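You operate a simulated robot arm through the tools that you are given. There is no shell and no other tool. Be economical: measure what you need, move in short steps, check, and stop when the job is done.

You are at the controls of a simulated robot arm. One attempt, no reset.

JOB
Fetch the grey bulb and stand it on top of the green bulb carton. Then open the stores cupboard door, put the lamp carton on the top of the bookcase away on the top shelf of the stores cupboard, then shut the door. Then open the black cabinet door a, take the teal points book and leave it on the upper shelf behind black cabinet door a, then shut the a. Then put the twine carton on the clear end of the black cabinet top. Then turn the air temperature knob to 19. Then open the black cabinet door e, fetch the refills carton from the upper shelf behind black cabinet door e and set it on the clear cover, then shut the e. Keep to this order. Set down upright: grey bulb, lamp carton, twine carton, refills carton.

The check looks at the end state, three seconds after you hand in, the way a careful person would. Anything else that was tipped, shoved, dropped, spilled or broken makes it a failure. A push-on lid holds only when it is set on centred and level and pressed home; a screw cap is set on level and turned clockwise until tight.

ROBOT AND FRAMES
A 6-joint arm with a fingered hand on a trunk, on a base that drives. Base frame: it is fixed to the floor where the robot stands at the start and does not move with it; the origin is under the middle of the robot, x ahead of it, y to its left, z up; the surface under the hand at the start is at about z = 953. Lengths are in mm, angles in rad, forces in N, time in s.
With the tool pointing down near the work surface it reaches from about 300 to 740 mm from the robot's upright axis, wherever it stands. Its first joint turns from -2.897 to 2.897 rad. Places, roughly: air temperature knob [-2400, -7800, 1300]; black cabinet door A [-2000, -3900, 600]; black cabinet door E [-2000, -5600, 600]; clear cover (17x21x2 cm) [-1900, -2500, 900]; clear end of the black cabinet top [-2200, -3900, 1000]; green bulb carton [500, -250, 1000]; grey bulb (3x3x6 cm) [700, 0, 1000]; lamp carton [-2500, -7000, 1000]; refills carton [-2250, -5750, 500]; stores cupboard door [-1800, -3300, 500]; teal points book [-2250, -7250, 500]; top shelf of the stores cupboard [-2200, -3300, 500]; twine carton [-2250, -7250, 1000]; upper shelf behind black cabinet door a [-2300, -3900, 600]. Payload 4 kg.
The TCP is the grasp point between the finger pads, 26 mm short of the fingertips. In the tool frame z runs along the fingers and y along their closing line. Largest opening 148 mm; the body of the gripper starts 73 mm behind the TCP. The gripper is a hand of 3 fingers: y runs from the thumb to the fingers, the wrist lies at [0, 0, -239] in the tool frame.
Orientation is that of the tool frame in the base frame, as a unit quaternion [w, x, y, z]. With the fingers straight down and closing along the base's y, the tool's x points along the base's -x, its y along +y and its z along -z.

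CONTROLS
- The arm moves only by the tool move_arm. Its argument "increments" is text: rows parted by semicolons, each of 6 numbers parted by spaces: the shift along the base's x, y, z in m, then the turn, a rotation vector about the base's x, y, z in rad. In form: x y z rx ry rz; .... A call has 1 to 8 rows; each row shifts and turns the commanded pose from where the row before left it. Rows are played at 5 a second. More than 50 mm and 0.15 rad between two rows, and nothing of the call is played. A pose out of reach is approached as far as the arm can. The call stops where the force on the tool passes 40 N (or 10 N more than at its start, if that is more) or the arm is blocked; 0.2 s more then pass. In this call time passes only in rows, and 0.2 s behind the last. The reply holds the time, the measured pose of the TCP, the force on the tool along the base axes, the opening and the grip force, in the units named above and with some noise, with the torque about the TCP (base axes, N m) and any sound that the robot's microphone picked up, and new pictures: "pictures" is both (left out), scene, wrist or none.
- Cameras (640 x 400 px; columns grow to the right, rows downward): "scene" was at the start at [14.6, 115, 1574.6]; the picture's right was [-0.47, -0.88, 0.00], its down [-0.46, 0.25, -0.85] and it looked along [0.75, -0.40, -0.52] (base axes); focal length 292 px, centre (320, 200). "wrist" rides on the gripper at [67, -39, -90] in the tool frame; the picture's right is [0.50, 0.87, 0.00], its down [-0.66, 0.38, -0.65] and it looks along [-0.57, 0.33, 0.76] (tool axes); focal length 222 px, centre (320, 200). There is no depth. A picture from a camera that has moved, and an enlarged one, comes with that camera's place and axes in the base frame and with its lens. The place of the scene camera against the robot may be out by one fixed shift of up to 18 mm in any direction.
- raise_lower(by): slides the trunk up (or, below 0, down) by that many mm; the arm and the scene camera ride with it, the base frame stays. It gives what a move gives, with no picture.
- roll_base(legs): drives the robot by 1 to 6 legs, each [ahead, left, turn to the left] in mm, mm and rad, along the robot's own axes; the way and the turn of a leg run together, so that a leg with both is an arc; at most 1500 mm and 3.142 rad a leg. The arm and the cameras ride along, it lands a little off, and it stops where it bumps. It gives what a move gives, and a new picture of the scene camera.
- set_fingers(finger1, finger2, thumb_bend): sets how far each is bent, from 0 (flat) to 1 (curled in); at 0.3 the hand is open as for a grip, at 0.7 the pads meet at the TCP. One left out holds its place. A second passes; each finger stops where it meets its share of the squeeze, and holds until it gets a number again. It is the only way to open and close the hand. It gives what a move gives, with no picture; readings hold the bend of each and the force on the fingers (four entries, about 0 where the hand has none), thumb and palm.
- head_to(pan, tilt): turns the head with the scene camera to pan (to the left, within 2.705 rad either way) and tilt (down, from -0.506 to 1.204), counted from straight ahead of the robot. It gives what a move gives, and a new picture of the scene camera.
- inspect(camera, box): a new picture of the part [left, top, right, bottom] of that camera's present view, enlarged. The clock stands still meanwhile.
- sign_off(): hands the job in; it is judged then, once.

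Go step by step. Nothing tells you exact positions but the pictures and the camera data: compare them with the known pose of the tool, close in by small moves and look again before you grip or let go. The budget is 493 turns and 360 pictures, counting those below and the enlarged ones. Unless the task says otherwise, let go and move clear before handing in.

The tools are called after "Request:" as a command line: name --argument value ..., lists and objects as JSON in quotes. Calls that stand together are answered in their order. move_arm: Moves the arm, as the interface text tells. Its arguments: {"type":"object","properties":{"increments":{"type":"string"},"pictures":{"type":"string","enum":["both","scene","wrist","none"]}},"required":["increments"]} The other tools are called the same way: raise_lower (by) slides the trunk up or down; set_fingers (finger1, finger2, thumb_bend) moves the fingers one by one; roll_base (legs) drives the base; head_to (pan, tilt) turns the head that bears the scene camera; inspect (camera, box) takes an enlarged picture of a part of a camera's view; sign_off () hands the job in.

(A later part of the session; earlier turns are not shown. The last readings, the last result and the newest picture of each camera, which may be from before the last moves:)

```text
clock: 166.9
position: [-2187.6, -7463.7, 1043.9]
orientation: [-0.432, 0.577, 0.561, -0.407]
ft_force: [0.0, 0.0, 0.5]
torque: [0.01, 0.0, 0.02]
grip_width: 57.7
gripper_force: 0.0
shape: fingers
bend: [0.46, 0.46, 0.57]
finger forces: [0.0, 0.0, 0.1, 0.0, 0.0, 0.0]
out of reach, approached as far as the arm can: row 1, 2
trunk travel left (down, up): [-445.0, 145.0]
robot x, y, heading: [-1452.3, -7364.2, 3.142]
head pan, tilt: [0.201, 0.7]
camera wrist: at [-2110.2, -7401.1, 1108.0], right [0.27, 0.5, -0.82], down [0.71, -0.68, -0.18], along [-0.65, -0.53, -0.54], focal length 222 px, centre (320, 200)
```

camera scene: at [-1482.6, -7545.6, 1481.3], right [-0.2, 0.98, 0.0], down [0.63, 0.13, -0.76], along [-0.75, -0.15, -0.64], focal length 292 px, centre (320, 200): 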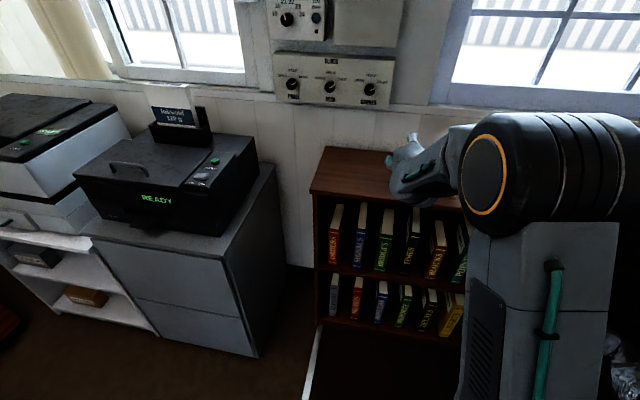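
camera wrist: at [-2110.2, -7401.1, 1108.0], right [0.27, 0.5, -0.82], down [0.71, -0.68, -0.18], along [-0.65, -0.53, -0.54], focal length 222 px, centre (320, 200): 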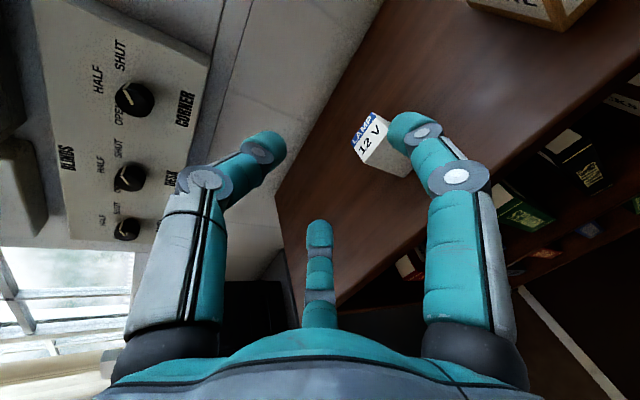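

The hand is three-fold symmetric, so a finger can take the "top" role at a much easier roll. I back off and roll -120° about the tool axis.

Request:
roll_base --legs '[[-120, 0, 0]]'

Request:
move_arm --increments "0 0 0 -0.1427 0.0063 -0.0441;0 0 0 -0.1427 0.0063 -0.0441;0 0 0 -0.1427 0.0063 -0.0441;0 0 0 -0.1427 0.0063 -0.0441;0 0 0 -0.1427 0.0063 -0.0441;0 0 0 -0.1427 0.0063 -0.0441;0 0 0 -0.1427 0.0063 -0.0441" --pictures "none"

Request:
move_arm --increments "0 0 0 -0.1427 0.0063 -0.0441;0 0 0 -0.1427 0.0063 -0.0441;0 0 0 -0.1427 0.0063 -0.0441;0 0 0 -0.1427 0.0063 -0.0441;0 0 0 -0.1427 0.0063 -0.0441;0 0 0 -0.1427 0.0063 -0.0441;0 0 0 -0.1427 0.0063 -0.0441" --pictures "both"

```text
clock: 168.2
position: [-2069.4, -7463.8, 1043.3]
orientation: [-0.433, 0.576, 0.56, -0.409]
ft_force: [0.5, -0.2, 0.3]
torque: [0.02, 0.03, -0.02]
grip_width: 57.4
gripper_force: 0.1
shape: fingers
bend: [0.46, 0.46, 0.57]
finger forces: [0.1, 0.1, 0.0, 0.0, 0.0, 0.0]
trunk travel left (down, up): [-445.0, 145.0]
robot x, y, heading: [-1338.6, -7363.6, 3.142]
head pan, tilt: [0.201, 0.7]
camera scene: at [-1364.4, -7545.9, 1481.3], right [-0.2, 0.98, 0.0], down [0.63, 0.13, -0.76], along [-0.75, -0.15, -0.64], focal length 292 px, centre (320, 200)
```

scene: 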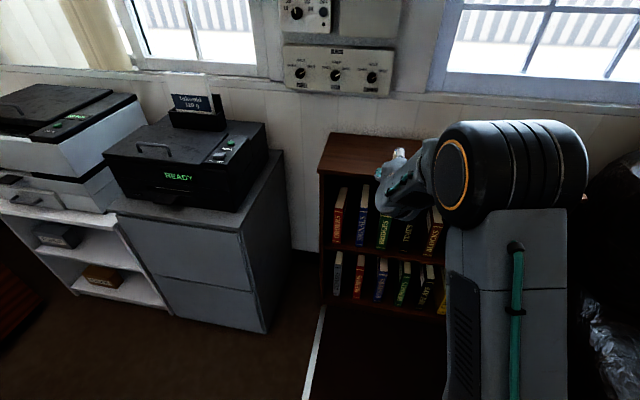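

```text
clock: 169.8
position: [-2068.9, -7462.9, 1044.0]
orientation: [-0.171, 0.78, 0.195, -0.57]
ft_force: [-0.5, 0.1, 0.0]
torque: [-0.03, -0.02, -0.01]
grip_width: 57.7
gripper_force: 0.0
shape: fingers
bend: [0.46, 0.46, 0.57]
finger forces: [0.0, 0.1, 0.0, 0.1, 0.1, 0.0]
trunk travel left (down, up): [-445.0, 145.0]
robot x, y, heading: [-1336.2, -7364.1, 3.141]
head pan, tilt: [0.201, 0.7]
```

```text
clock: 171.4
position: [-2067.7, -7464.2, 1044.2]
orientation: [0.136, 0.773, -0.221, -0.578]
ft_force: [0.6, -0.3, -0.1]
torque: [0.03, -0.04, -0.01]
grip_width: 57.4
gripper_force: 0.0
shape: fingers
bend: [0.46, 0.46, 0.57]
finger forces: [0.1, 0.0, 0.0, 0.0, 0.0, 0.1]
trunk travel left (down, up): [-445.0, 145.0]
robot x, y, heading: [-1334.9, -7365.1, 3.144]
head pan, tilt: [0.201, 0.7]
camera scene: at [-1364.4, -7545.9, 1481.3], right [-0.2, 0.98, 0.0], down [0.63, 0.13, -0.76], along [-0.75, -0.15, -0.64], focal length 292 px, centre (320, 200)
camera wrist: at [-1959.9, -7468.9, 996.1], right [-0.04, -1.0, -0.01], down [0.4, -0.03, 0.92], along [-0.92, 0.03, 0.4], focal length 222 px, centre (320, 200)
```

scene: 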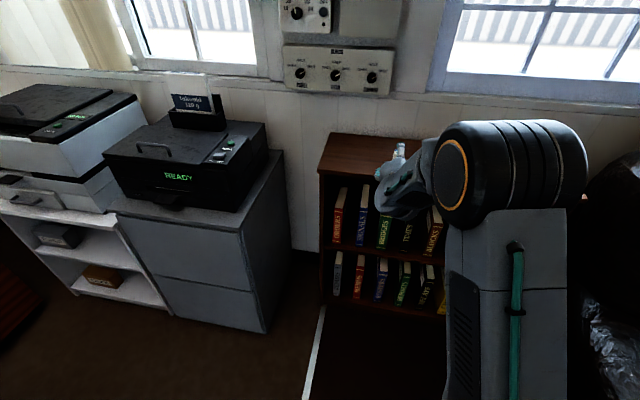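
wrist: 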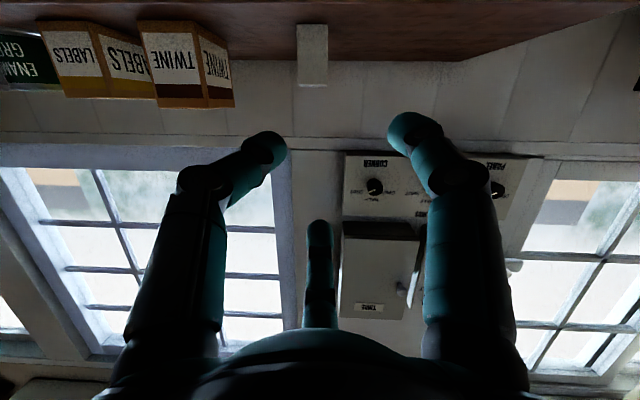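

That roll works well, and the carton is now straight ahead of the hand. I lower to its height and drive in.

Request:
move_arm --increments "0 0.005 -0.025 0 0 0;0 0.005 -0.025 0 0 0;0 0.005 -0.019 0 0 0" --pictures "none"

Request:
roll_base --legs '[[90, 0, 0]]'

Request:
inspect --camera "wrist" --box '[0, 0, 640, 400]'

```text
clock: 172.2
position: [-2079.8, -7479.2, 995.1]
orientation: [0.129, 0.775, -0.225, -0.576]
ft_force: [0.1, -0.2, 0.2]
torque: [-0.01, 0.01, 0.02]
grip_width: 57.7
gripper_force: 0.0
shape: fingers
bend: [0.46, 0.46, 0.57]
finger forces: [0.1, 0.1, 0.0, 0.1, 0.1, 0.1]
out of reach, approached as far as the arm can: row 1, 2, 3
trunk travel left (down, up): [-445.0, 145.0]
robot x, y, heading: [-1336.1, -7368.2, 3.137]
head pan, tilt: [0.201, 0.7]
```

```text
clock: 173.3
position: [-2168.5, -7479.2, 995.1]
orientation: [0.13, 0.775, -0.224, -0.577]
ft_force: [0.4, -0.5, 0.3]
torque: [0.03, -0.02, -0.03]
grip_width: 57.6
gripper_force: 0.0
shape: fingers
bend: [0.46, 0.46, 0.57]
finger forces: [0.0, 0.0, 0.0, 0.0, 0.0, 0.0]
trunk travel left (down, up): [-445.0, 145.0]
robot x, y, heading: [-1428.8, -7359.0, 3.137]
head pan, tilt: [0.201, 0.7]
camera scene: at [-1454.4, -7545.7, 1481.3], right [-0.2, 0.98, 0.0], down [0.63, 0.13, -0.76], along [-0.75, -0.15, -0.64], focal length 292 px, centre (320, 200)
```

scene: 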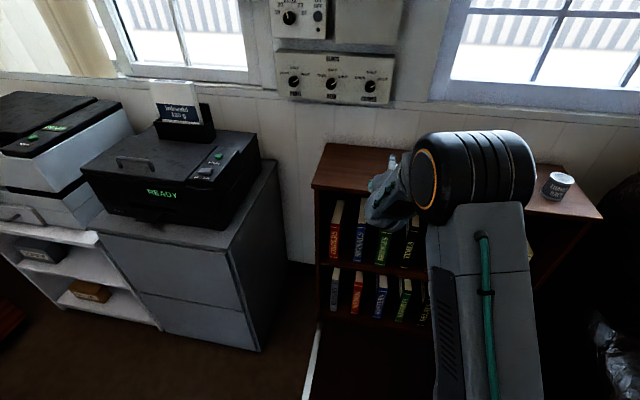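

```text
1.00 times, centred on (320, 200) of wrist (not enlarged: the box is as wide or as high as the picture)
camera zoom: at [-2059.2, -7484.8, 947.4], right [-0.05, -1.0, -0.02], down [0.39, -0.04, 0.92], along [-0.92, 0.04, 0.39], focal length 222 px, centre (320, 200)
```

zoom: 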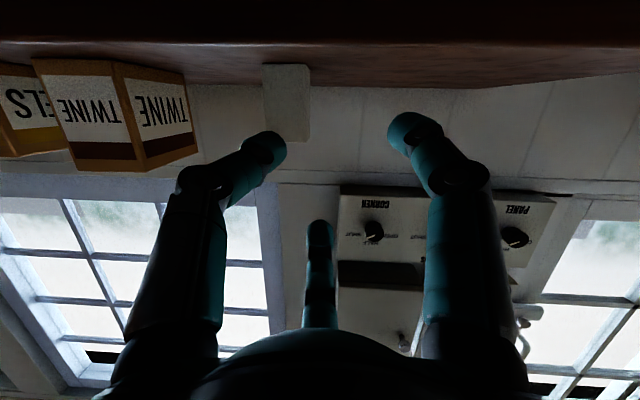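

Request:
raise_lower --by 140

Request:
move_arm --increments "0 0.01 -0.03 0 0 0;0 0.01 -0.03 0 0 0;0 0.01 -0.03 0 0 0;0 0 -0.03 0 0 0" --pictures "none"

```text
clock: 174.9
position: [-2167.6, -7479.4, 1135.5]
orientation: [0.13, 0.775, -0.223, -0.577]
ft_force: [-0.3, -0.8, 0.0]
torque: [-0.01, 0.0, 0.01]
grip_width: 57.7
gripper_force: 0.1
shape: fingers
bend: [0.46, 0.46, 0.57]
finger forces: [0.0, 0.1, 0.0, 0.0, 0.0, 0.0]
trunk travel left (down, up): [-585.0, 5.0]
robot x, y, heading: [-1423.5, -7363.1, 3.137]
head pan, tilt: [0.201, 0.7]
```

```text
clock: 175.9
position: [-2191.9, -7507.8, 1047.6]
orientation: [0.126, 0.776, -0.228, -0.574]
ft_force: [-0.1, -0.8, -0.2]
torque: [0.01, -0.01, -0.01]
grip_width: 57.7
gripper_force: 0.0
shape: fingers
bend: [0.46, 0.46, 0.57]
finger forces: [0.0, 0.1, 0.0, 0.0, 0.0, 0.1]
out of reach, approached as far as the arm can: row 1, 2, 3, 4
trunk travel left (down, up): [-585.0, 5.0]
robot x, y, heading: [-1424.8, -7362.1, 3.137]
head pan, tilt: [0.201, 0.7]
```

Request:
roll_base --legs '[[-50, 0, 0]]'

Request:
move_arm --increments "-0.04 0.03 0 0 0 0;-0.02 0.029 0 0 0 0;0 0 -0.03 0 0 0;0 0 -0.03 0 0 0;0 0 -0.015 0 0 0" --pictures "wrist"

```text
clock: 176.8
position: [-2140.8, -7507.8, 1047.2]
orientation: [0.124, 0.776, -0.228, -0.575]
ft_force: [-0.4, -0.3, 0.0]
torque: [0.01, 0.01, -0.03]
grip_width: 57.8
gripper_force: 0.1
shape: fingers
bend: [0.46, 0.46, 0.57]
finger forces: [0.1, 0.0, 0.0, 0.0, 0.0, 0.0]
trunk travel left (down, up): [-585.0, 5.0]
robot x, y, heading: [-1373.9, -7365.4, 3.137]
head pan, tilt: [0.201, 0.7]
camera scene: at [-1403.4, -7545.8, 1621.3], right [-0.2, 0.98, 0.0], down [0.63, 0.13, -0.77], along [-0.75, -0.15, -0.64], focal length 292 px, centre (320, 200)
```

scene: 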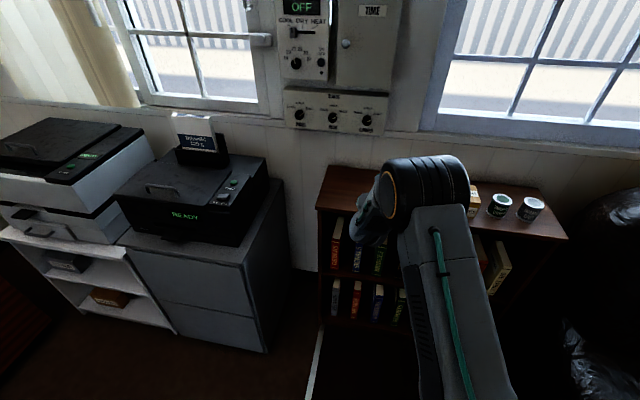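

```text
clock: 178.1
position: [-2224.2, -7479.6, 984.4]
orientation: [0.12, 0.776, -0.232, -0.574]
ft_force: [0.8, 0.7, -0.2]
torque: [-0.01, -0.02, -0.01]
grip_width: 58.0
gripper_force: 0.0
shape: fingers
bend: [0.46, 0.46, 0.57]
finger forces: [0.1, 0.0, 0.1, 0.0, 0.0, 0.0]
out of reach, approached as far as the arm can: row 2, 3, 4, 5
trunk travel left (down, up): [-585.0, 5.0]
robot x, y, heading: [-1371.3, -7365.7, 3.139]
head pan, tilt: [0.201, 0.7]
camera wrist: at [-2114.2, -7487.8, 939.2], right [-0.07, -1.0, -0.03], down [0.38, -0.05, 0.92], along [-0.92, 0.06, 0.38], focal length 222 px, centre (320, 200)
```

wrist: 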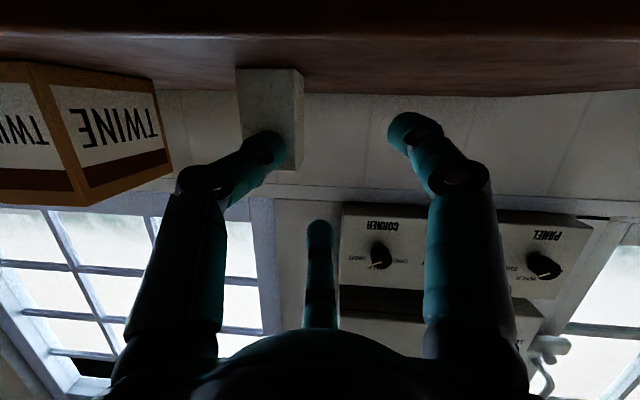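

The wrist seems limited to pitching no higher than the forearm, so a lower trunk with the arm reaching up and out should help. I back off, lower the trunk and raise the arm.

Request:
roll_base --legs '[[-150, 0, 0]]'

Request:
raise_lower --by -350

Request:
move_arm --increments "0 0.003 0.04 0 0 0;0 0.003 0.04 0 0 0;0 0.003 0.04 0 0 0;0 0.003 0.04 0 0 0;0 0.003 0.04 0 0 0;0 0.003 0.04 0 0 0;0 0.003 0.04 0 0 0;0 0.003 0.04 0 0 0" --pictures "wrist"

```text
clock: 179.4
position: [-2076.1, -7477.4, 984.8]
orientation: [0.12, 0.776, -0.232, -0.574]
ft_force: [-0.4, -0.1, -0.3]
torque: [0.0, -0.03, -0.01]
grip_width: 57.6
gripper_force: 0.0
shape: fingers
bend: [0.46, 0.46, 0.57]
finger forces: [0.0, 0.0, 0.0, 0.0, 0.0, 0.1]
trunk travel left (down, up): [-585.0, 5.0]
robot x, y, heading: [-1229.4, -7365.2, 3.134]
head pan, tilt: [0.201, 0.7]
camera scene: at [-1257.5, -7546.4, 1621.3], right [-0.19, 0.98, 0.0], down [0.63, 0.12, -0.77], along [-0.75, -0.15, -0.64], focal length 292 px, centre (320, 200)
```

scene: 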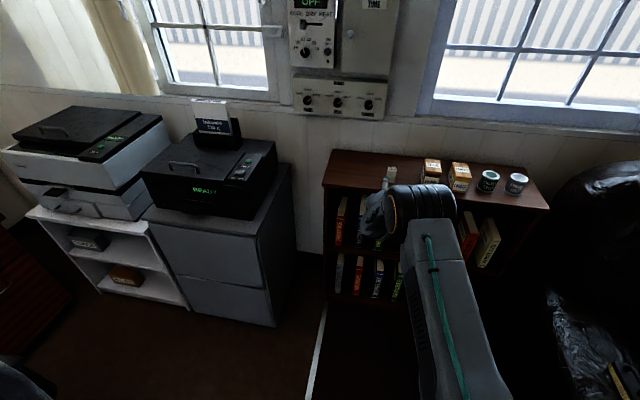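

```text
clock: 182.8
position: [-2077.3, -7477.0, 633.9]
orientation: [0.12, 0.776, -0.233, -0.573]
ft_force: [0.7, -0.6, 0.2]
torque: [0.0, 0.0, 0.01]
grip_width: 57.5
gripper_force: 0.1
shape: fingers
bend: [0.46, 0.46, 0.57]
finger forces: [0.0, 0.1, 0.1, 0.0, 0.0, 0.0]
trunk travel left (down, up): [-235.0, 355.0]
robot x, y, heading: [-1231.6, -7364.4, 3.132]
head pan, tilt: [0.201, 0.7]
```

```text
clock: 184.6
position: [-2077.6, -7453.2, 957.2]
orientation: [0.121, 0.776, -0.233, -0.574]
ft_force: [-0.6, 0.8, -0.3]
torque: [0.02, 0.0, 0.02]
grip_width: 57.7
gripper_force: 0.0
shape: fingers
bend: [0.46, 0.46, 0.57]
finger forces: [0.0, 0.0, 0.0, 0.0, 0.1, 0.0]
trunk travel left (down, up): [-235.0, 355.0]
robot x, y, heading: [-1230.3, -7364.0, 3.132]
head pan, tilt: [0.201, 0.7]
camera wrist: at [-1968.5, -7460.7, 910.4], right [-0.08, -1.0, -0.03], down [0.38, -0.05, 0.92], along [-0.92, 0.06, 0.38], focal length 222 px, centre (320, 200)
```

wrist: 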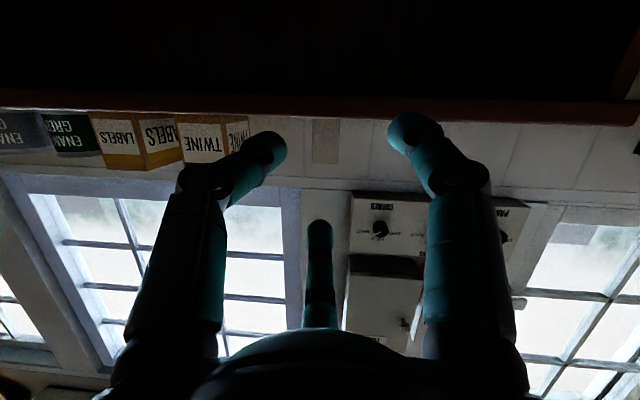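

Request:
move_arm --increments "0 0.002 0.01 0 0 0.04;0 0.002 0.008 0 0 0.04" --pictures "none"

Request:
roll_base --legs '[[115, 0, 0.008]]'

Request:
inspect --camera "wrist" --box '[160, 20, 480, 220]'

```text
clock: 185.2
position: [-2078.3, -7448.9, 973.8]
orientation: [0.142, 0.785, -0.201, -0.569]
ft_force: [1.0, -0.4, -0.3]
torque: [-0.03, -0.02, -0.03]
grip_width: 57.3
gripper_force: 0.0
shape: fingers
bend: [0.46, 0.46, 0.57]
finger forces: [0.0, 0.0, 0.0, 0.0, 0.0, 0.0]
trunk travel left (down, up): [-235.0, 355.0]
robot x, y, heading: [-1227.5, -7365.5, 3.13]
head pan, tilt: [0.201, 0.7]
```

```text
clock: 186.4
position: [-2192.5, -7455.9, 972.8]
orientation: [0.145, 0.786, -0.198, -0.567]
ft_force: [-0.2, 0.1, -0.7]
torque: [0.0, 0.02, 0.01]
grip_width: 57.8
gripper_force: 0.1
shape: fingers
bend: [0.46, 0.46, 0.57]
finger forces: [0.1, 0.0, 0.0, 0.0, 0.0, 0.0]
trunk travel left (down, up): [-235.0, 355.0]
robot x, y, heading: [-1345.6, -7366.2, -3.139]
head pan, tilt: [0.201, 0.7]
camera scene: at [-1372.6, -7546.3, 1271.3], right [-0.2, 0.98, 0.0], down [0.63, 0.13, -0.77], along [-0.75, -0.15, -0.64], focal length 292 px, centre (320, 200)
```

scene: 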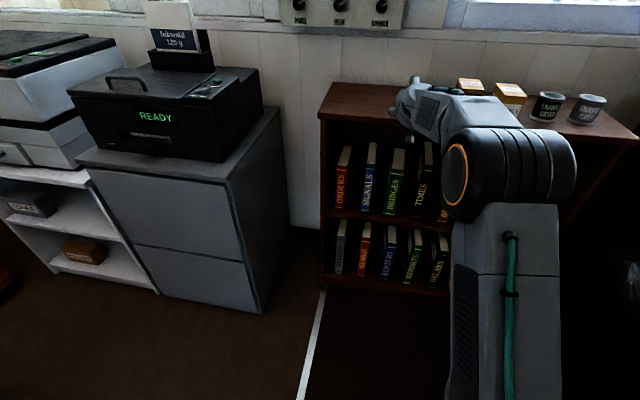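

```text
2.00 times, centred on (320, 120) of wrist
camera zoom: at [-2083.3, -7454.2, 927.2], right [0.01, -1.0, -0.03], down [0.38, -0.02, 0.92], along [-0.92, -0.02, 0.38], focal length 444 px, centre (320, 360)
```

zoom: 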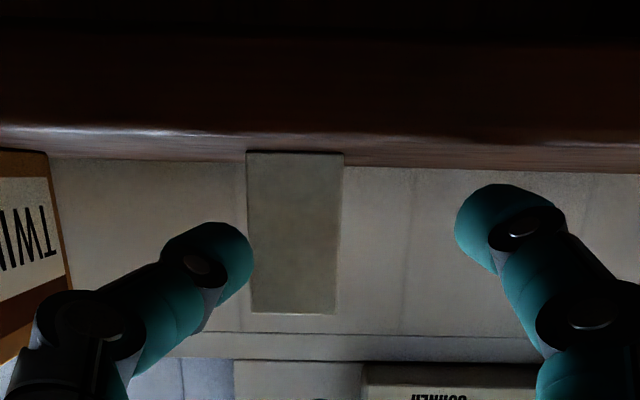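

Request:
set_fingers --finger1 0.46 --finger2 0.46 --thumb_bend 0.46

Request:
move_arm --increments "-0.01 0.008 -0.002 0 0 0;-0.02 0 0 0 0 0;-0.02 0 0 0 0 0" --pictures "wrist"

Request:
inspect --camera "scene" --box '[360, 50, 480, 150]'

```text
clock: 187.4
position: [-2193.6, -7455.8, 972.6]
orientation: [0.145, 0.786, -0.198, -0.568]
ft_force: [0.2, -0.2, 0.7]
torque: [0.02, -0.01, -0.02]
grip_width: 75.2
gripper_force: 0.0
shape: fingers
bend: [0.46, 0.46, 0.46]
finger forces: [0.0, 0.0, 0.0, 0.0, 0.0, 0.1]
trunk travel left (down, up): [-235.0, 355.0]
robot x, y, heading: [-1345.2, -7363.0, -3.14]
head pan, tilt: [0.201, 0.7]
```

```text
clock: 188.2
position: [-2242.3, -7447.5, 971.1]
orientation: [0.145, 0.786, -0.198, -0.568]
ft_force: [0.7, -0.3, 0.3]
torque: [0.02, -0.01, 0.02]
grip_width: 75.0
gripper_force: 0.0
shape: fingers
bend: [0.46, 0.46, 0.46]
finger forces: [0.1, 0.1, 0.0, 0.1, 0.0, 0.1]
trunk travel left (down, up): [-235.0, 355.0]
robot x, y, heading: [-1344.9, -7363.4, -3.138]
head pan, tilt: [0.201, 0.7]
camera wrist: at [-2133.5, -7445.7, 925.2], right [0.01, -1.0, -0.03], down [0.38, -0.02, 0.92], along [-0.92, -0.02, 0.38], focal length 222 px, centre (320, 200)
```

wrist: 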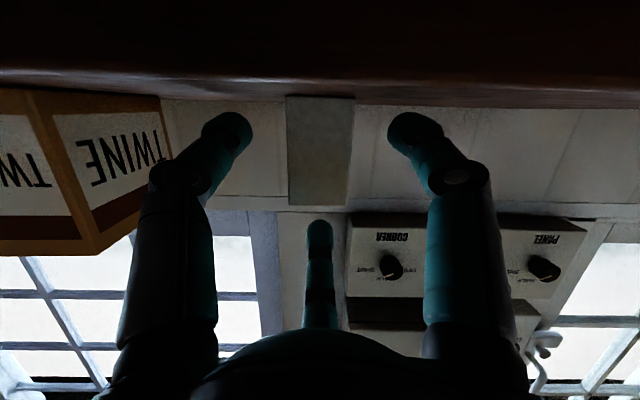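

```text
4.00 times, centred on (420, 100) of scene
camera zoom: at [-1372.5, -7546.3, 1271.3], right [-0.2, 0.98, 0.0], down [0.63, 0.13, -0.77], along [-0.75, -0.15, -0.64], focal length 1169 px, centre (-80, 600)
```

zoom: 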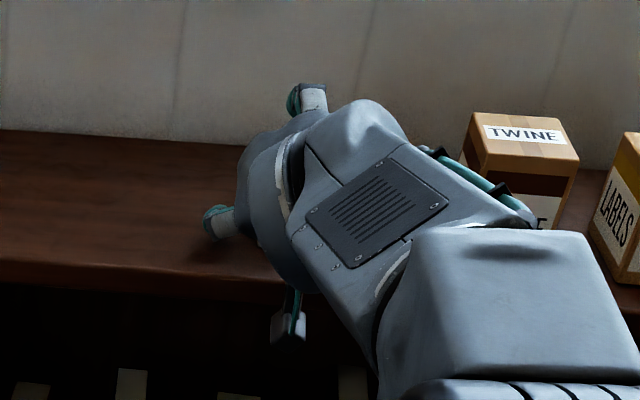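

Request:
move_arm --increments "-0.008 0 -0.003 0 0 0;-0.008 0 -0.003 0 0 0" --pictures "none"

Request:
set_fingers --finger1 0.55 --thumb_bend 0.55

Request:
inspect --camera "wrist" --box '[160, 50, 480, 250]'

```text
clock: 188.8
position: [-2258.0, -7448.0, 964.7]
orientation: [0.144, 0.786, -0.199, -0.567]
ft_force: [-0.4, 0.0, 0.7]
torque: [0.01, -0.01, -0.03]
grip_width: 74.9
gripper_force: 0.1
shape: fingers
bend: [0.46, 0.46, 0.46]
finger forces: [0.0, 0.0, 0.1, 0.0, 0.1, 0.0]
trunk travel left (down, up): [-235.0, 355.0]
robot x, y, heading: [-1343.6, -7364.6, -3.14]
head pan, tilt: [0.201, 0.7]
```

```text
clock: 189.8
position: [-2258.8, -7447.9, 965.0]
orientation: [0.144, 0.786, -0.198, -0.568]
ft_force: [0.8, -0.9, 1.1]
torque: [0.01, 0.01, 0.0]
grip_width: 46.1
gripper_force: 0.0
shape: fingers
bend: [0.55, 0.46, 0.55]
finger forces: [0.0, 0.1, 0.0, 0.0, 0.0, 0.0]
trunk travel left (down, up): [-235.0, 355.0]
robot x, y, heading: [-1346.0, -7361.7, -3.141]
head pan, tilt: [0.201, 0.7]
```

```text
2.00 times, centred on (320, 150) of wrist
camera zoom: at [-2149.2, -7446.0, 918.4], right [0.01, -1.0, -0.03], down [0.38, -0.02, 0.92], along [-0.92, -0.02, 0.38], focal length 444 px, centre (320, 300)
```

zoom: 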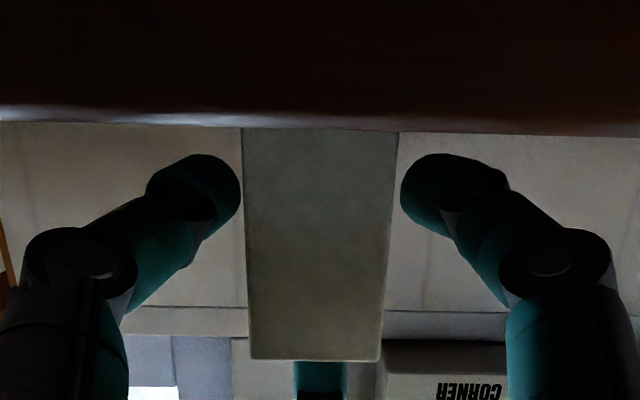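

Finger 1 and the thumb are the sides, finger 2 is the top. I close gently.

Request:
set_fingers --finger1 0.6 --finger2 0.6 --thumb_bend 0.6

Request:
set_fingers --finger1 0.64 --finger2 0.68 --thumb_bend 0.64

Request:
inspect --camera "wrist" --box '[160, 50, 480, 250]'

```text
clock: 190.8
position: [-2259.0, -7446.5, 964.9]
orientation: [0.145, 0.786, -0.198, -0.568]
ft_force: [-0.1, 0.3, 0.3]
torque: [-0.01, -0.01, 0.01]
grip_width: 32.8
gripper_force: 1.4
shape: fingers
bend: [0.59, 0.6, 0.6]
finger forces: [1.0, 0.0, 0.0, 0.0, 0.9, 0.0]
trunk travel left (down, up): [-235.0, 355.0]
robot x, y, heading: [-1345.3, -7364.5, -3.137]
head pan, tilt: [0.201, 0.7]
```

```text
clock: 191.8
position: [-2259.8, -7447.6, 965.4]
orientation: [0.145, 0.786, -0.198, -0.567]
ft_force: [-0.3, 0.5, 3.4]
torque: [-0.04, -0.01, 0.04]
grip_width: 30.8
gripper_force: 7.4
shape: fingers
bend: [0.59, 0.62, 0.61]
finger forces: [4.3, 5.6, 0.0, 0.1, 4.3, 0.0]
trunk travel left (down, up): [-235.0, 355.0]
robot x, y, heading: [-1344.5, -7364.2, -3.141]
head pan, tilt: [0.201, 0.7]
```

```text
2.00 times, centred on (320, 150) of wrist
camera zoom: at [-2149.0, -7446.0, 918.9], right [0.01, -1.0, -0.03], down [0.38, -0.02, 0.92], along [-0.92, -0.02, 0.38], focal length 444 px, centre (320, 300)
```

zoom: 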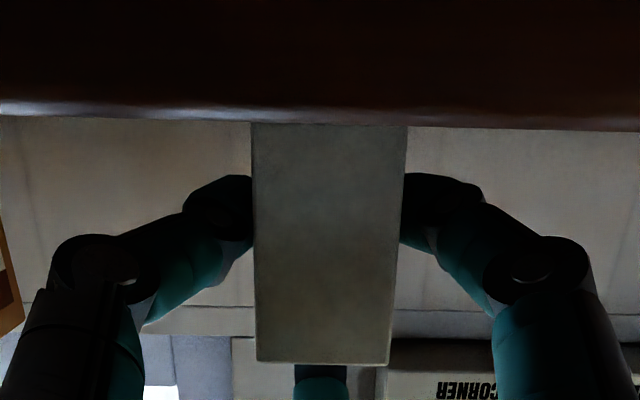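

Request:
move_arm --increments "0 0 0.01 0 0 0;0 0 0.02 0 0 0;0 0 0.03 0 0 0" --pictures "wrist"

```text
clock: 192.7
position: [-2258.9, -7446.7, 1024.5]
orientation: [0.146, 0.786, -0.198, -0.567]
ft_force: [-1.1, -0.4, 0.2]
torque: [0.0, 0.0, 0.0]
grip_width: 26.2
gripper_force: 3.2
shape: fingers
bend: [0.61, 0.68, 0.62]
finger forces: [2.9, 0.0, 0.0, 0.0, 2.9, 0.0]
trunk travel left (down, up): [-235.0, 355.0]
robot x, y, heading: [-1345.9, -7363.4, -3.141]
head pan, tilt: [0.201, 0.7]
camera wrist: at [-2149.2, -7444.7, 978.6], right [0.01, -1.0, -0.03], down [0.38, -0.02, 0.92], along [-0.92, -0.02, 0.38], focal length 222 px, centre (320, 200)
```

wrist: 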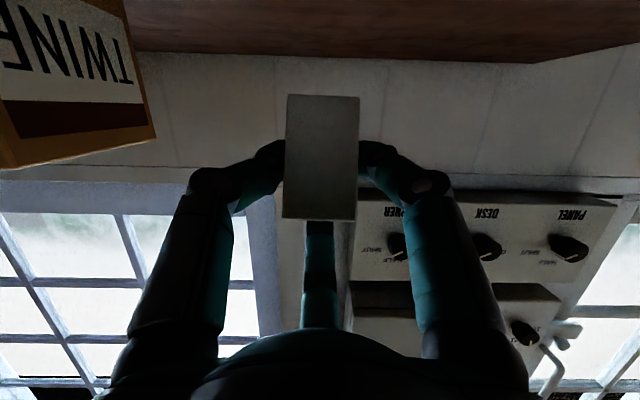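

Request:
inspect --camera "wrist" --box '[220, 70, 420, 250]'

Request:
inspect --camera "scene" --box '[360, 30, 480, 130]'

```text
2.22 times, centred on (320, 160) of wrist
camera zoom: at [-2149.2, -7444.7, 978.6], right [0.01, -1.0, -0.03], down [0.38, -0.02, 0.92], along [-0.92, -0.02, 0.38], focal length 494 px, centre (320, 289)
```

zoom: 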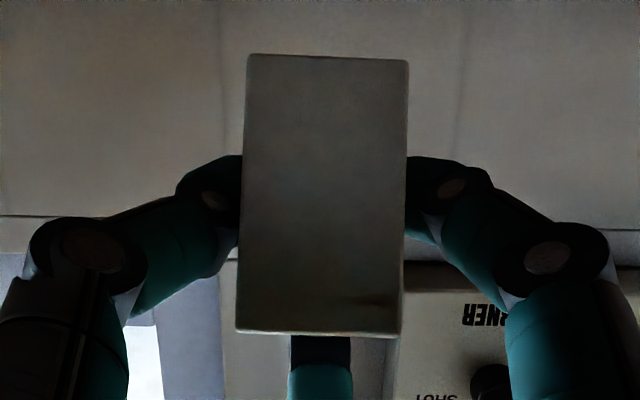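

```text
4.00 times, centred on (420, 80) of scene
camera zoom: at [-1372.8, -7546.3, 1271.2], right [-0.2, 0.98, 0.0], down [0.63, 0.13, -0.76], along [-0.75, -0.15, -0.64], focal length 1169 px, centre (-80, 680)
```

zoom: 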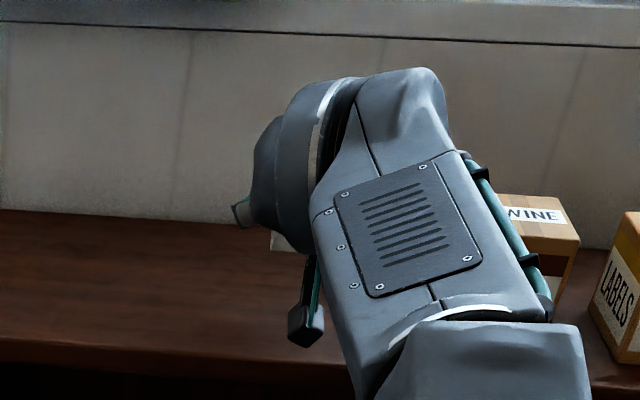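

Finger 2 slipped behind the top edge and tipped the carton in the grip. I ease finger 2 off and check.

Request:
set_fingers --finger2 0.45

Request:
inspect --camera "wrist" --box '[220, 70, 420, 250]'

```text
clock: 193.7
position: [-2259.1, -7447.4, 1025.0]
orientation: [0.145, 0.786, -0.198, -0.568]
ft_force: [0.4, -0.2, 0.4]
torque: [-0.03, 0.02, -0.03]
grip_width: 26.3
gripper_force: 2.7
shape: fingers
bend: [0.61, 0.45, 0.62]
finger forces: [3.0, 0.0, 0.0, 0.0, 2.9, 0.0]
trunk travel left (down, up): [-235.0, 355.0]
robot x, y, heading: [-1345.9, -7363.4, -3.141]
head pan, tilt: [0.201, 0.7]
```

```text
2.22 times, centred on (320, 160) of wrist
camera zoom: at [-2149.2, -7444.8, 978.8], right [0.01, -1.0, -0.03], down [0.38, -0.02, 0.92], along [-0.92, -0.02, 0.38], focal length 494 px, centre (320, 289)
```

zoom: 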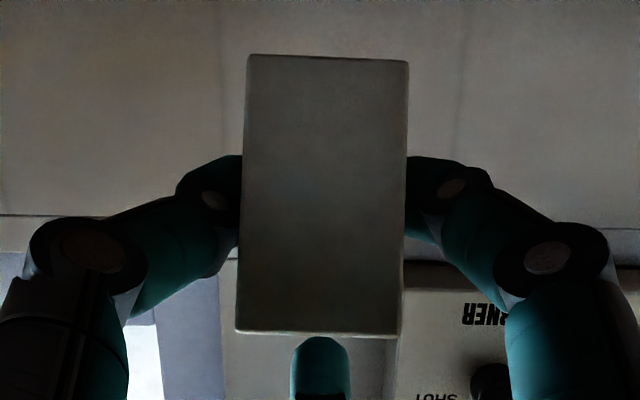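

Request:
move_arm --increments "0 0 -0.025 0 0 0;0 0 -0.023 0 0 0" --pictures "none"

Request:
move_arm --increments "0 0 -0.003 0 0 0;0 0 -0.003 0 0 0" --pictures "none"

Request:
inspect --camera "wrist" --box '[220, 70, 420, 250]'

```text
clock: 194.2
position: [-2259.0, -7448.0, 977.2]
orientation: [0.144, 0.786, -0.199, -0.568]
ft_force: [-0.4, 0.2, 0.1]
torque: [0.03, 0.02, -0.01]
grip_width: 26.4
gripper_force: 2.8
shape: fingers
bend: [0.61, 0.45, 0.62]
finger forces: [2.9, 0.0, 0.0, 0.0, 2.9, 0.0]
trunk travel left (down, up): [-235.0, 355.0]
robot x, y, heading: [-1348.0, -7361.5, -3.141]
head pan, tilt: [0.201, 0.7]
```

```text
clock: 194.8
position: [-2257.9, -7446.4, 970.9]
orientation: [0.145, 0.786, -0.198, -0.568]
ft_force: [-0.5, 0.3, 0.1]
torque: [0.01, 0.04, 0.0]
grip_width: 26.4
gripper_force: 2.9
shape: fingers
bend: [0.61, 0.45, 0.62]
finger forces: [3.0, 0.1, 0.0, 0.1, 3.0, 0.0]
trunk travel left (down, up): [-235.0, 355.0]
robot x, y, heading: [-1349.0, -7364.9, -3.141]
head pan, tilt: [0.201, 0.7]
```

```text
2.22 times, centred on (320, 160) of wrist
camera zoom: at [-2149.6, -7445.6, 925.3], right [0.01, -1.0, -0.03], down [0.38, -0.02, 0.92], along [-0.92, -0.02, 0.38], focal length 494 px, centre (320, 289)
```

zoom: 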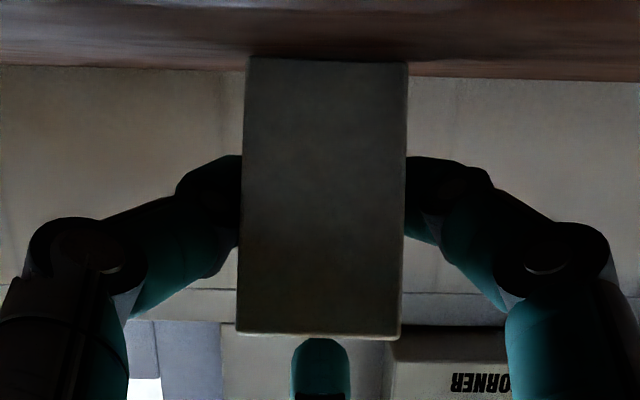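

Request:
move_arm --increments "0 0 -0.003 0 0 0;0 0 -0.003 0 0 0" --pictures "none"

Request:
move_arm --increments "0 0 -0.003 0 0 0" --pictures "none"

Request:
inspect --camera "wrist" --box '[220, 70, 420, 250]'

```text
clock: 195.4
position: [-2258.4, -7449.4, 966.0]
orientation: [0.145, 0.786, -0.199, -0.567]
ft_force: [-0.9, -0.3, 0.1]
torque: [0.02, 0.02, 0.02]
grip_width: 26.3
gripper_force: 3.8
shape: fingers
bend: [0.61, 0.45, 0.63]
finger forces: [3.3, 0.1, 0.0, 0.1, 3.4, 0.0]
trunk travel left (down, up): [-235.0, 355.0]
robot x, y, heading: [-1342.9, -7364.2, -3.137]
head pan, tilt: [0.201, 0.7]
```

```text
clock: 195.8
position: [-2259.1, -7447.6, 962.3]
orientation: [0.145, 0.786, -0.198, -0.568]
ft_force: [-0.3, -0.9, 0.1]
torque: [0.0, 0.01, -0.03]
grip_width: 26.1
gripper_force: 3.5
shape: fingers
bend: [0.61, 0.45, 0.63]
finger forces: [3.5, 0.1, 0.0, 0.0, 3.2, 0.0]
trunk travel left (down, up): [-235.0, 355.0]
robot x, y, heading: [-1344.7, -7368.1, -3.143]
head pan, tilt: [0.201, 0.7]
```

```text
2.22 times, centred on (320, 160) of wrist
camera zoom: at [-2149.5, -7445.9, 916.0], right [0.01, -1.0, -0.03], down [0.38, -0.02, 0.92], along [-0.92, -0.02, 0.38], focal length 494 px, centre (320, 289)
```

zoom: 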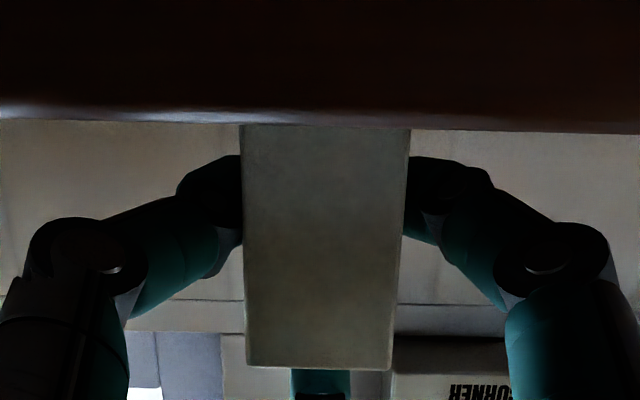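

The carton is upright on the surface again. I'll regrip with the fingertips (not the pads) over its middle by moving back about 18 mm.

Request:
set_fingers --finger1 0.54 --thumb_bend 0.55

Request:
move_arm --increments "0.009 -0.0008 0.003 0 0 0;0.009 0 0.003 0 0 0" --pictures "none"

Request:
set_fingers --finger1 0.6 --thumb_bend 0.61 --finger2 0.6

Request:
inspect --camera "wrist" --box '[180, 50, 460, 250]'

```text
clock: 196.8
position: [-2259.4, -7447.9, 961.8]
orientation: [0.146, 0.786, -0.197, -0.568]
ft_force: [-1.0, 0.2, 0.7]
torque: [0.03, -0.02, -0.02]
grip_width: 47.1
gripper_force: 0.1
shape: fingers
bend: [0.54, 0.45, 0.55]
finger forces: [0.0, 0.1, 0.0, 0.0, 0.0, 0.0]
trunk travel left (down, up): [-235.0, 355.0]
robot x, y, heading: [-1343.0, -7363.8, -3.144]
head pan, tilt: [0.201, 0.7]
```

```text
clock: 197.4
position: [-2241.4, -7448.3, 968.9]
orientation: [0.144, 0.786, -0.198, -0.568]
ft_force: [-0.7, -0.3, 0.2]
torque: [0.01, 0.03, 0.04]
grip_width: 47.0
gripper_force: 0.0
shape: fingers
bend: [0.54, 0.45, 0.55]
finger forces: [0.0, 0.1, 0.0, 0.0, 0.1, 0.0]
trunk travel left (down, up): [-235.0, 355.0]
robot x, y, heading: [-1344.5, -7364.4, -3.139]
head pan, tilt: [0.201, 0.7]
```

```text
clock: 198.4
position: [-2242.0, -7448.7, 968.1]
orientation: [0.146, 0.786, -0.198, -0.567]
ft_force: [0.6, -0.5, -0.9]
torque: [0.0, 0.02, 0.01]
grip_width: 32.4
gripper_force: 1.2
shape: fingers
bend: [0.58, 0.59, 0.6]
finger forces: [1.3, 0.2, 0.0, 0.0, 1.3, 0.0]
trunk travel left (down, up): [-235.0, 355.0]
robot x, y, heading: [-1346.1, -7365.7, -3.142]
head pan, tilt: [0.201, 0.7]
```

```text
2.00 times, centred on (320, 150) of wrist
camera zoom: at [-2132.2, -7446.9, 922.2], right [0.01, -1.0, -0.03], down [0.38, -0.02, 0.92], along [-0.92, -0.02, 0.38], focal length 444 px, centre (320, 300)
```

zoom: 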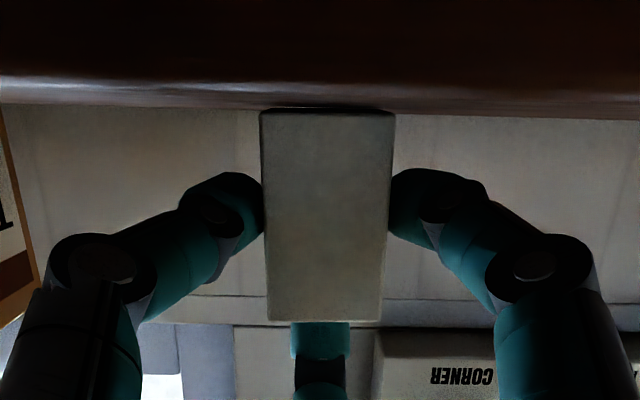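

Request:
set_fingers --finger1 0.65 --thumb_bend 0.66 --finger2 0.61

Request:
move_arm --increments "0 0 0.005 0 0 0;0 0 0.01 0 0 0;0 0 0.02 0 0 0" --pictures "none"

Request:
inspect --camera "wrist" --box '[180, 50, 460, 250]'

```text
clock: 199.4
position: [-2241.5, -7449.7, 968.6]
orientation: [0.144, 0.786, -0.199, -0.568]
ft_force: [-0.9, 0.6, -0.4]
torque: [0.0, 0.01, 0.0]
grip_width: 30.5
gripper_force: 6.4
shape: fingers
bend: [0.59, 0.59, 0.62]
finger forces: [5.5, 1.6, 0.1, 0.0, 5.7, 0.1]
trunk travel left (down, up): [-235.0, 355.0]
robot x, y, heading: [-1346.1, -7363.1, -3.14]
head pan, tilt: [0.201, 0.7]
```

```text
clock: 200.2
position: [-2241.9, -7449.2, 1002.7]
orientation: [0.144, 0.786, -0.198, -0.567]
ft_force: [-0.8, 0.0, 0.0]
torque: [0.0, 0.02, 0.03]
grip_width: 30.5
gripper_force: 6.5
shape: fingers
bend: [0.59, 0.59, 0.62]
finger forces: [5.5, 1.8, 0.0, 0.0, 5.6, 0.1]
trunk travel left (down, up): [-235.0, 355.0]
robot x, y, heading: [-1342.3, -7360.5, -3.141]
head pan, tilt: [0.201, 0.7]
```

```text
2.00 times, centred on (320, 150) of wrist
camera zoom: at [-2132.0, -7447.2, 957.2], right [0.01, -1.0, -0.03], down [0.38, -0.02, 0.92], along [-0.92, -0.02, 0.38], focal length 444 px, centre (320, 300)
```

zoom: 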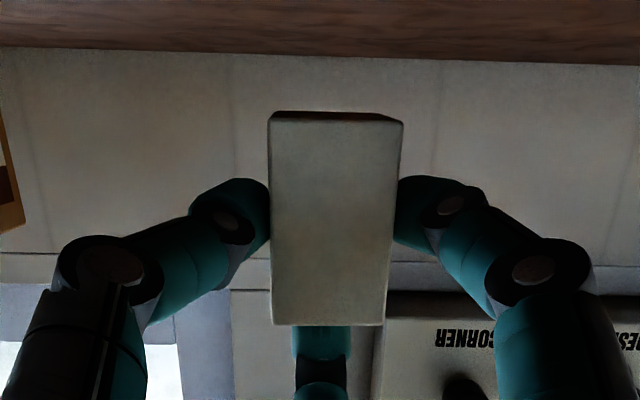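

The lamp carton is gripped firmly and upright (bottom 44 mm below the TCP). I raise up and drive back to the stores cupboard.

Request:
raise_lower --by 130

Request:
head_to --pan 0 --tilt 0.45

Request:
roll_base --legs '[[-530, 0, 0], [0, 0, -1.571]]'

```text
clock: 201.8
position: [-2241.5, -7448.1, 1133.5]
orientation: [0.144, 0.786, -0.199, -0.568]
ft_force: [-0.3, -0.4, -0.6]
torque: [0.0, 0.0, -0.03]
grip_width: 30.4
gripper_force: 6.2
shape: fingers
bend: [0.59, 0.59, 0.62]
finger forces: [5.5, 1.7, 0.0, 0.0, 5.9, 0.1]
trunk travel left (down, up): [-365.0, 225.0]
robot x, y, heading: [-1345.7, -7362.1, -3.147]
head pan, tilt: [0.201, 0.7]
```

```text
clock: 202.6
position: [-2241.0, -7450.0, 1133.0]
orientation: [0.145, 0.786, -0.198, -0.568]
ft_force: [0.0, 0.0, 0.2]
torque: [-0.04, 0.0, -0.03]
grip_width: 30.7
gripper_force: 7.0
shape: fingers
bend: [0.59, 0.59, 0.62]
finger forces: [5.5, 1.7, 0.0, 0.0, 5.8, 0.0]
trunk travel left (down, up): [-365.0, 225.0]
robot x, y, heading: [-1346.9, -7366.0, -3.143]
head pan, tilt: [0.0, 0.45]
camera scene: at [-1381.5, -7529.5, 1423.4], right [0.0, 1.0, 0.0], down [0.44, 0.0, -0.9], along [-0.9, 0.0, -0.44], focal length 292 px, centre (320, 200)
```

scene: 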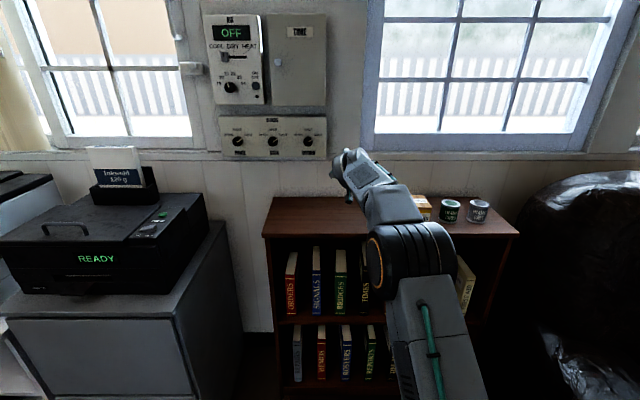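

```text
clock: 209.5
position: [-905.5, -6465.2, 1134.3]
orientation: [0.298, -0.415, 0.696, 0.504]
ft_force: [-1.0, 0.4, -0.8]
torque: [-0.01, -0.02, 0.01]
grip_width: 30.4
gripper_force: 6.5
shape: fingers
bend: [0.59, 0.59, 0.62]
finger forces: [5.6, 1.5, 0.0, 0.0, 5.7, 0.0]
trunk travel left (down, up): [-365.0, 225.0]
robot x, y, heading: [-821.6, -7362.1, 1.573]
head pan, tilt: [0.0, 0.45]
camera scene: at [-988.1, -7333.6, 1423.4], right [1.0, 0.0, 0.0], down [0.0, -0.44, -0.9], along [0.0, 0.9, -0.44], focal length 292 px, centre (320, 200)
```

scene: 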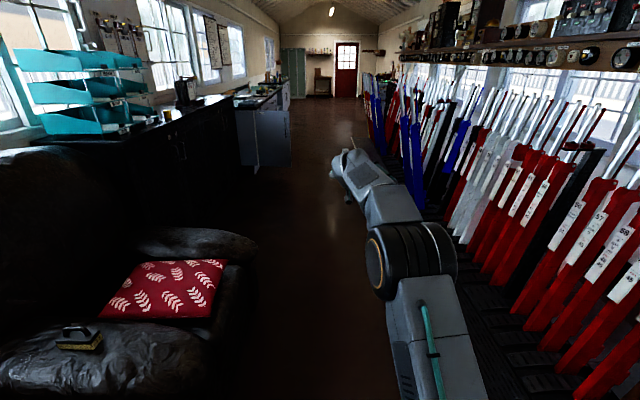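

Request:
roll_base --legs '[[1500, 0, 0], [1500, 0, 0]]'

```text
clock: 223.9
position: [-816.4, -3465.2, 1132.8]
orientation: [0.306, -0.404, 0.702, 0.499]
ft_force: [0.1, -0.6, -0.1]
torque: [-0.03, -0.02, -0.05]
grip_width: 30.5
gripper_force: 6.5
shape: fingers
bend: [0.59, 0.59, 0.63]
finger forces: [5.5, 1.6, 0.1, 0.0, 5.8, 0.0]
trunk travel left (down, up): [-365.0, 225.0]
robot x, y, heading: [-756.9, -4362.0, 1.542]
head pan, tilt: [0.0, 0.45]
camera scene: at [-923.4, -4331.9, 1423.4], right [1.0, -0.03, 0.0], down [-0.01, -0.44, -0.9], along [0.03, 0.9, -0.44], focal length 292 px, centre (320, 200)
```

scene: 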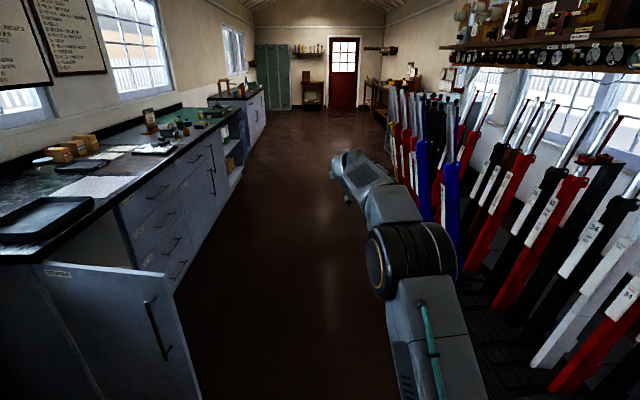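

Request:
roll_base --legs '[[1220, 40, 0.029], [0, 0, 1.571]]'

Request:
raise_lower --by -350

Request:
head_to --pan 0.15 --tilt 0.5

```text
clock: 234.0
position: [-1663.9, -3258.9, 1133.1]
orientation: [0.149, 0.787, -0.191, -0.567]
ft_force: [-0.8, 0.1, -0.2]
torque: [0.0, 0.0, 0.01]
grip_width: 30.7
gripper_force: 6.3
shape: fingers
bend: [0.59, 0.59, 0.63]
finger forces: [5.5, 1.5, 0.1, 0.0, 5.7, 0.0]
trunk travel left (down, up): [-365.0, 225.0]
robot x, y, heading: [-768.5, -3157.7, -3.121]
head pan, tilt: [0.0, 0.45]
camera scene: at [-802.9, -3323.8, 1423.5], right [-0.02, 1.0, 0.0], down [0.44, 0.01, -0.9], along [-0.9, -0.02, -0.44], focal length 292 px, centre (320, 200)
```

scene: 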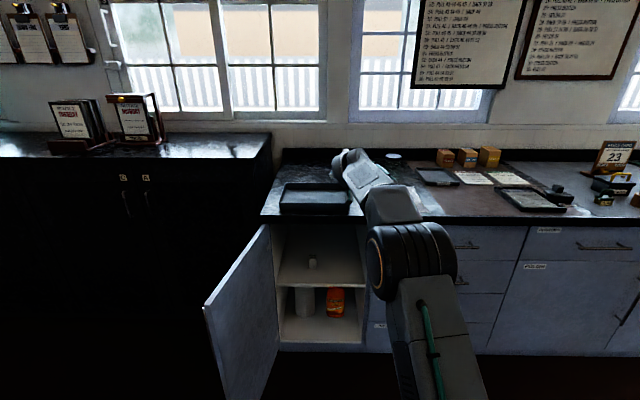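

```text
clock: 237.4
position: [-1663.7, -3259.8, 783.0]
orientation: [0.15, 0.788, -0.191, -0.566]
ft_force: [-0.3, 0.8, 0.0]
torque: [0.04, -0.01, 0.03]
grip_width: 30.4
gripper_force: 6.2
shape: fingers
bend: [0.59, 0.59, 0.63]
finger forces: [5.5, 1.4, 0.0, 0.1, 5.8, 0.0]
trunk travel left (down, up): [-15.0, 575.0]
robot x, y, heading: [-768.9, -3154.3, -3.113]
head pan, tilt: [0.0, 0.45]
```

```text
clock: 238.1
position: [-1664.9, -3258.2, 784.7]
orientation: [0.151, 0.788, -0.191, -0.566]
ft_force: [0.1, 0.0, -0.2]
torque: [-0.01, 0.0, 0.0]
grip_width: 30.5
gripper_force: 6.1
shape: fingers
bend: [0.59, 0.59, 0.63]
finger forces: [5.7, 1.3, 0.0, 0.0, 5.7, 0.0]
trunk travel left (down, up): [-15.0, 575.0]
robot x, y, heading: [-770.4, -3158.9, -3.12]
head pan, tilt: [0.15, 0.499]
camera scene: at [-800.6, -3337.3, 1069.0], right [-0.17, 0.99, 0.0], down [0.47, 0.08, -0.88], along [-0.87, -0.15, -0.48], focal length 292 px, centre (320, 200)
```

scene: 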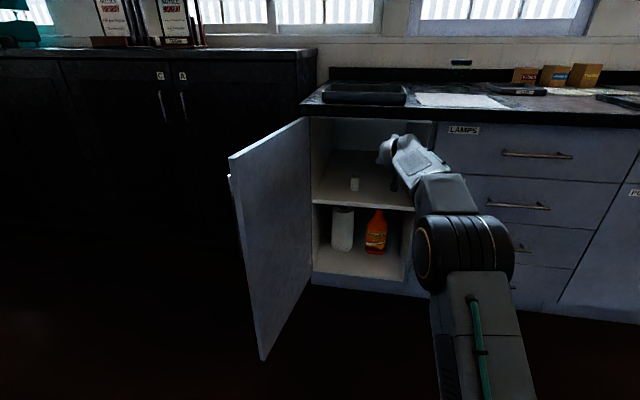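

Request:
inspect --camera "scene" --box '[290, 100, 450, 300]'

Request:
move_arm --increments "0 0 -0.045 0 0 0;0 0 -0.045 0 0 0;0 0 -0.045 0 0 0;0 0 -0.03 0 0 -0.02" --pictures "wrist"

```text
2.00 times, centred on (370, 200) of scene
camera zoom: at [-800.6, -3337.3, 1069.0], right [-0.17, 0.99, 0.0], down [0.47, 0.08, -0.88], along [-0.87, -0.15, -0.48], focal length 584 px, centre (220, 200)
```

zoom: 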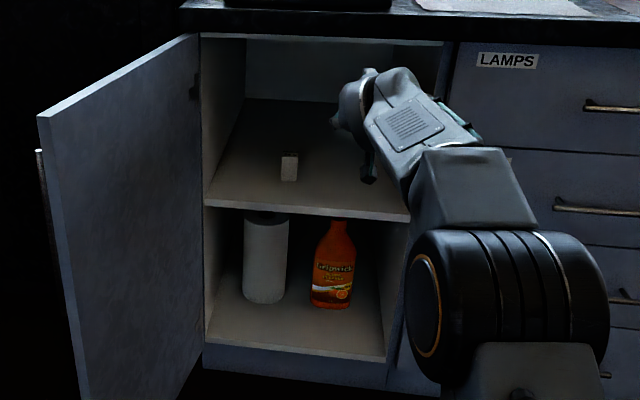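

```text
clock: 239.1
position: [-1663.6, -3258.9, 618.0]
orientation: [0.144, 0.785, -0.198, -0.568]
ft_force: [0.4, 0.3, 0.4]
torque: [0.02, -0.03, 0.02]
grip_width: 30.2
gripper_force: 6.1
shape: fingers
bend: [0.59, 0.59, 0.63]
finger forces: [5.4, 1.5, 0.0, 0.0, 5.6, 0.0]
trunk travel left (down, up): [-15.0, 575.0]
robot x, y, heading: [-769.2, -3158.6, -3.126]
head pan, tilt: [0.15, 0.499]
camera wrist: at [-1553.8, -3256.4, 572.6], right [0.01, -1.0, -0.03], down [0.38, -0.02, 0.92], along [-0.92, -0.02, 0.38], focal length 222 px, centre (320, 200)
```

wrist: 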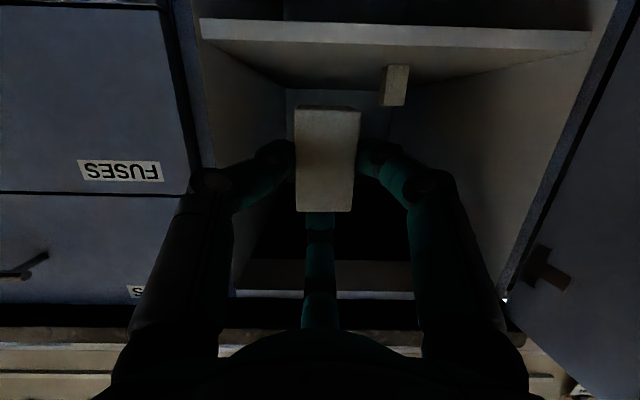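

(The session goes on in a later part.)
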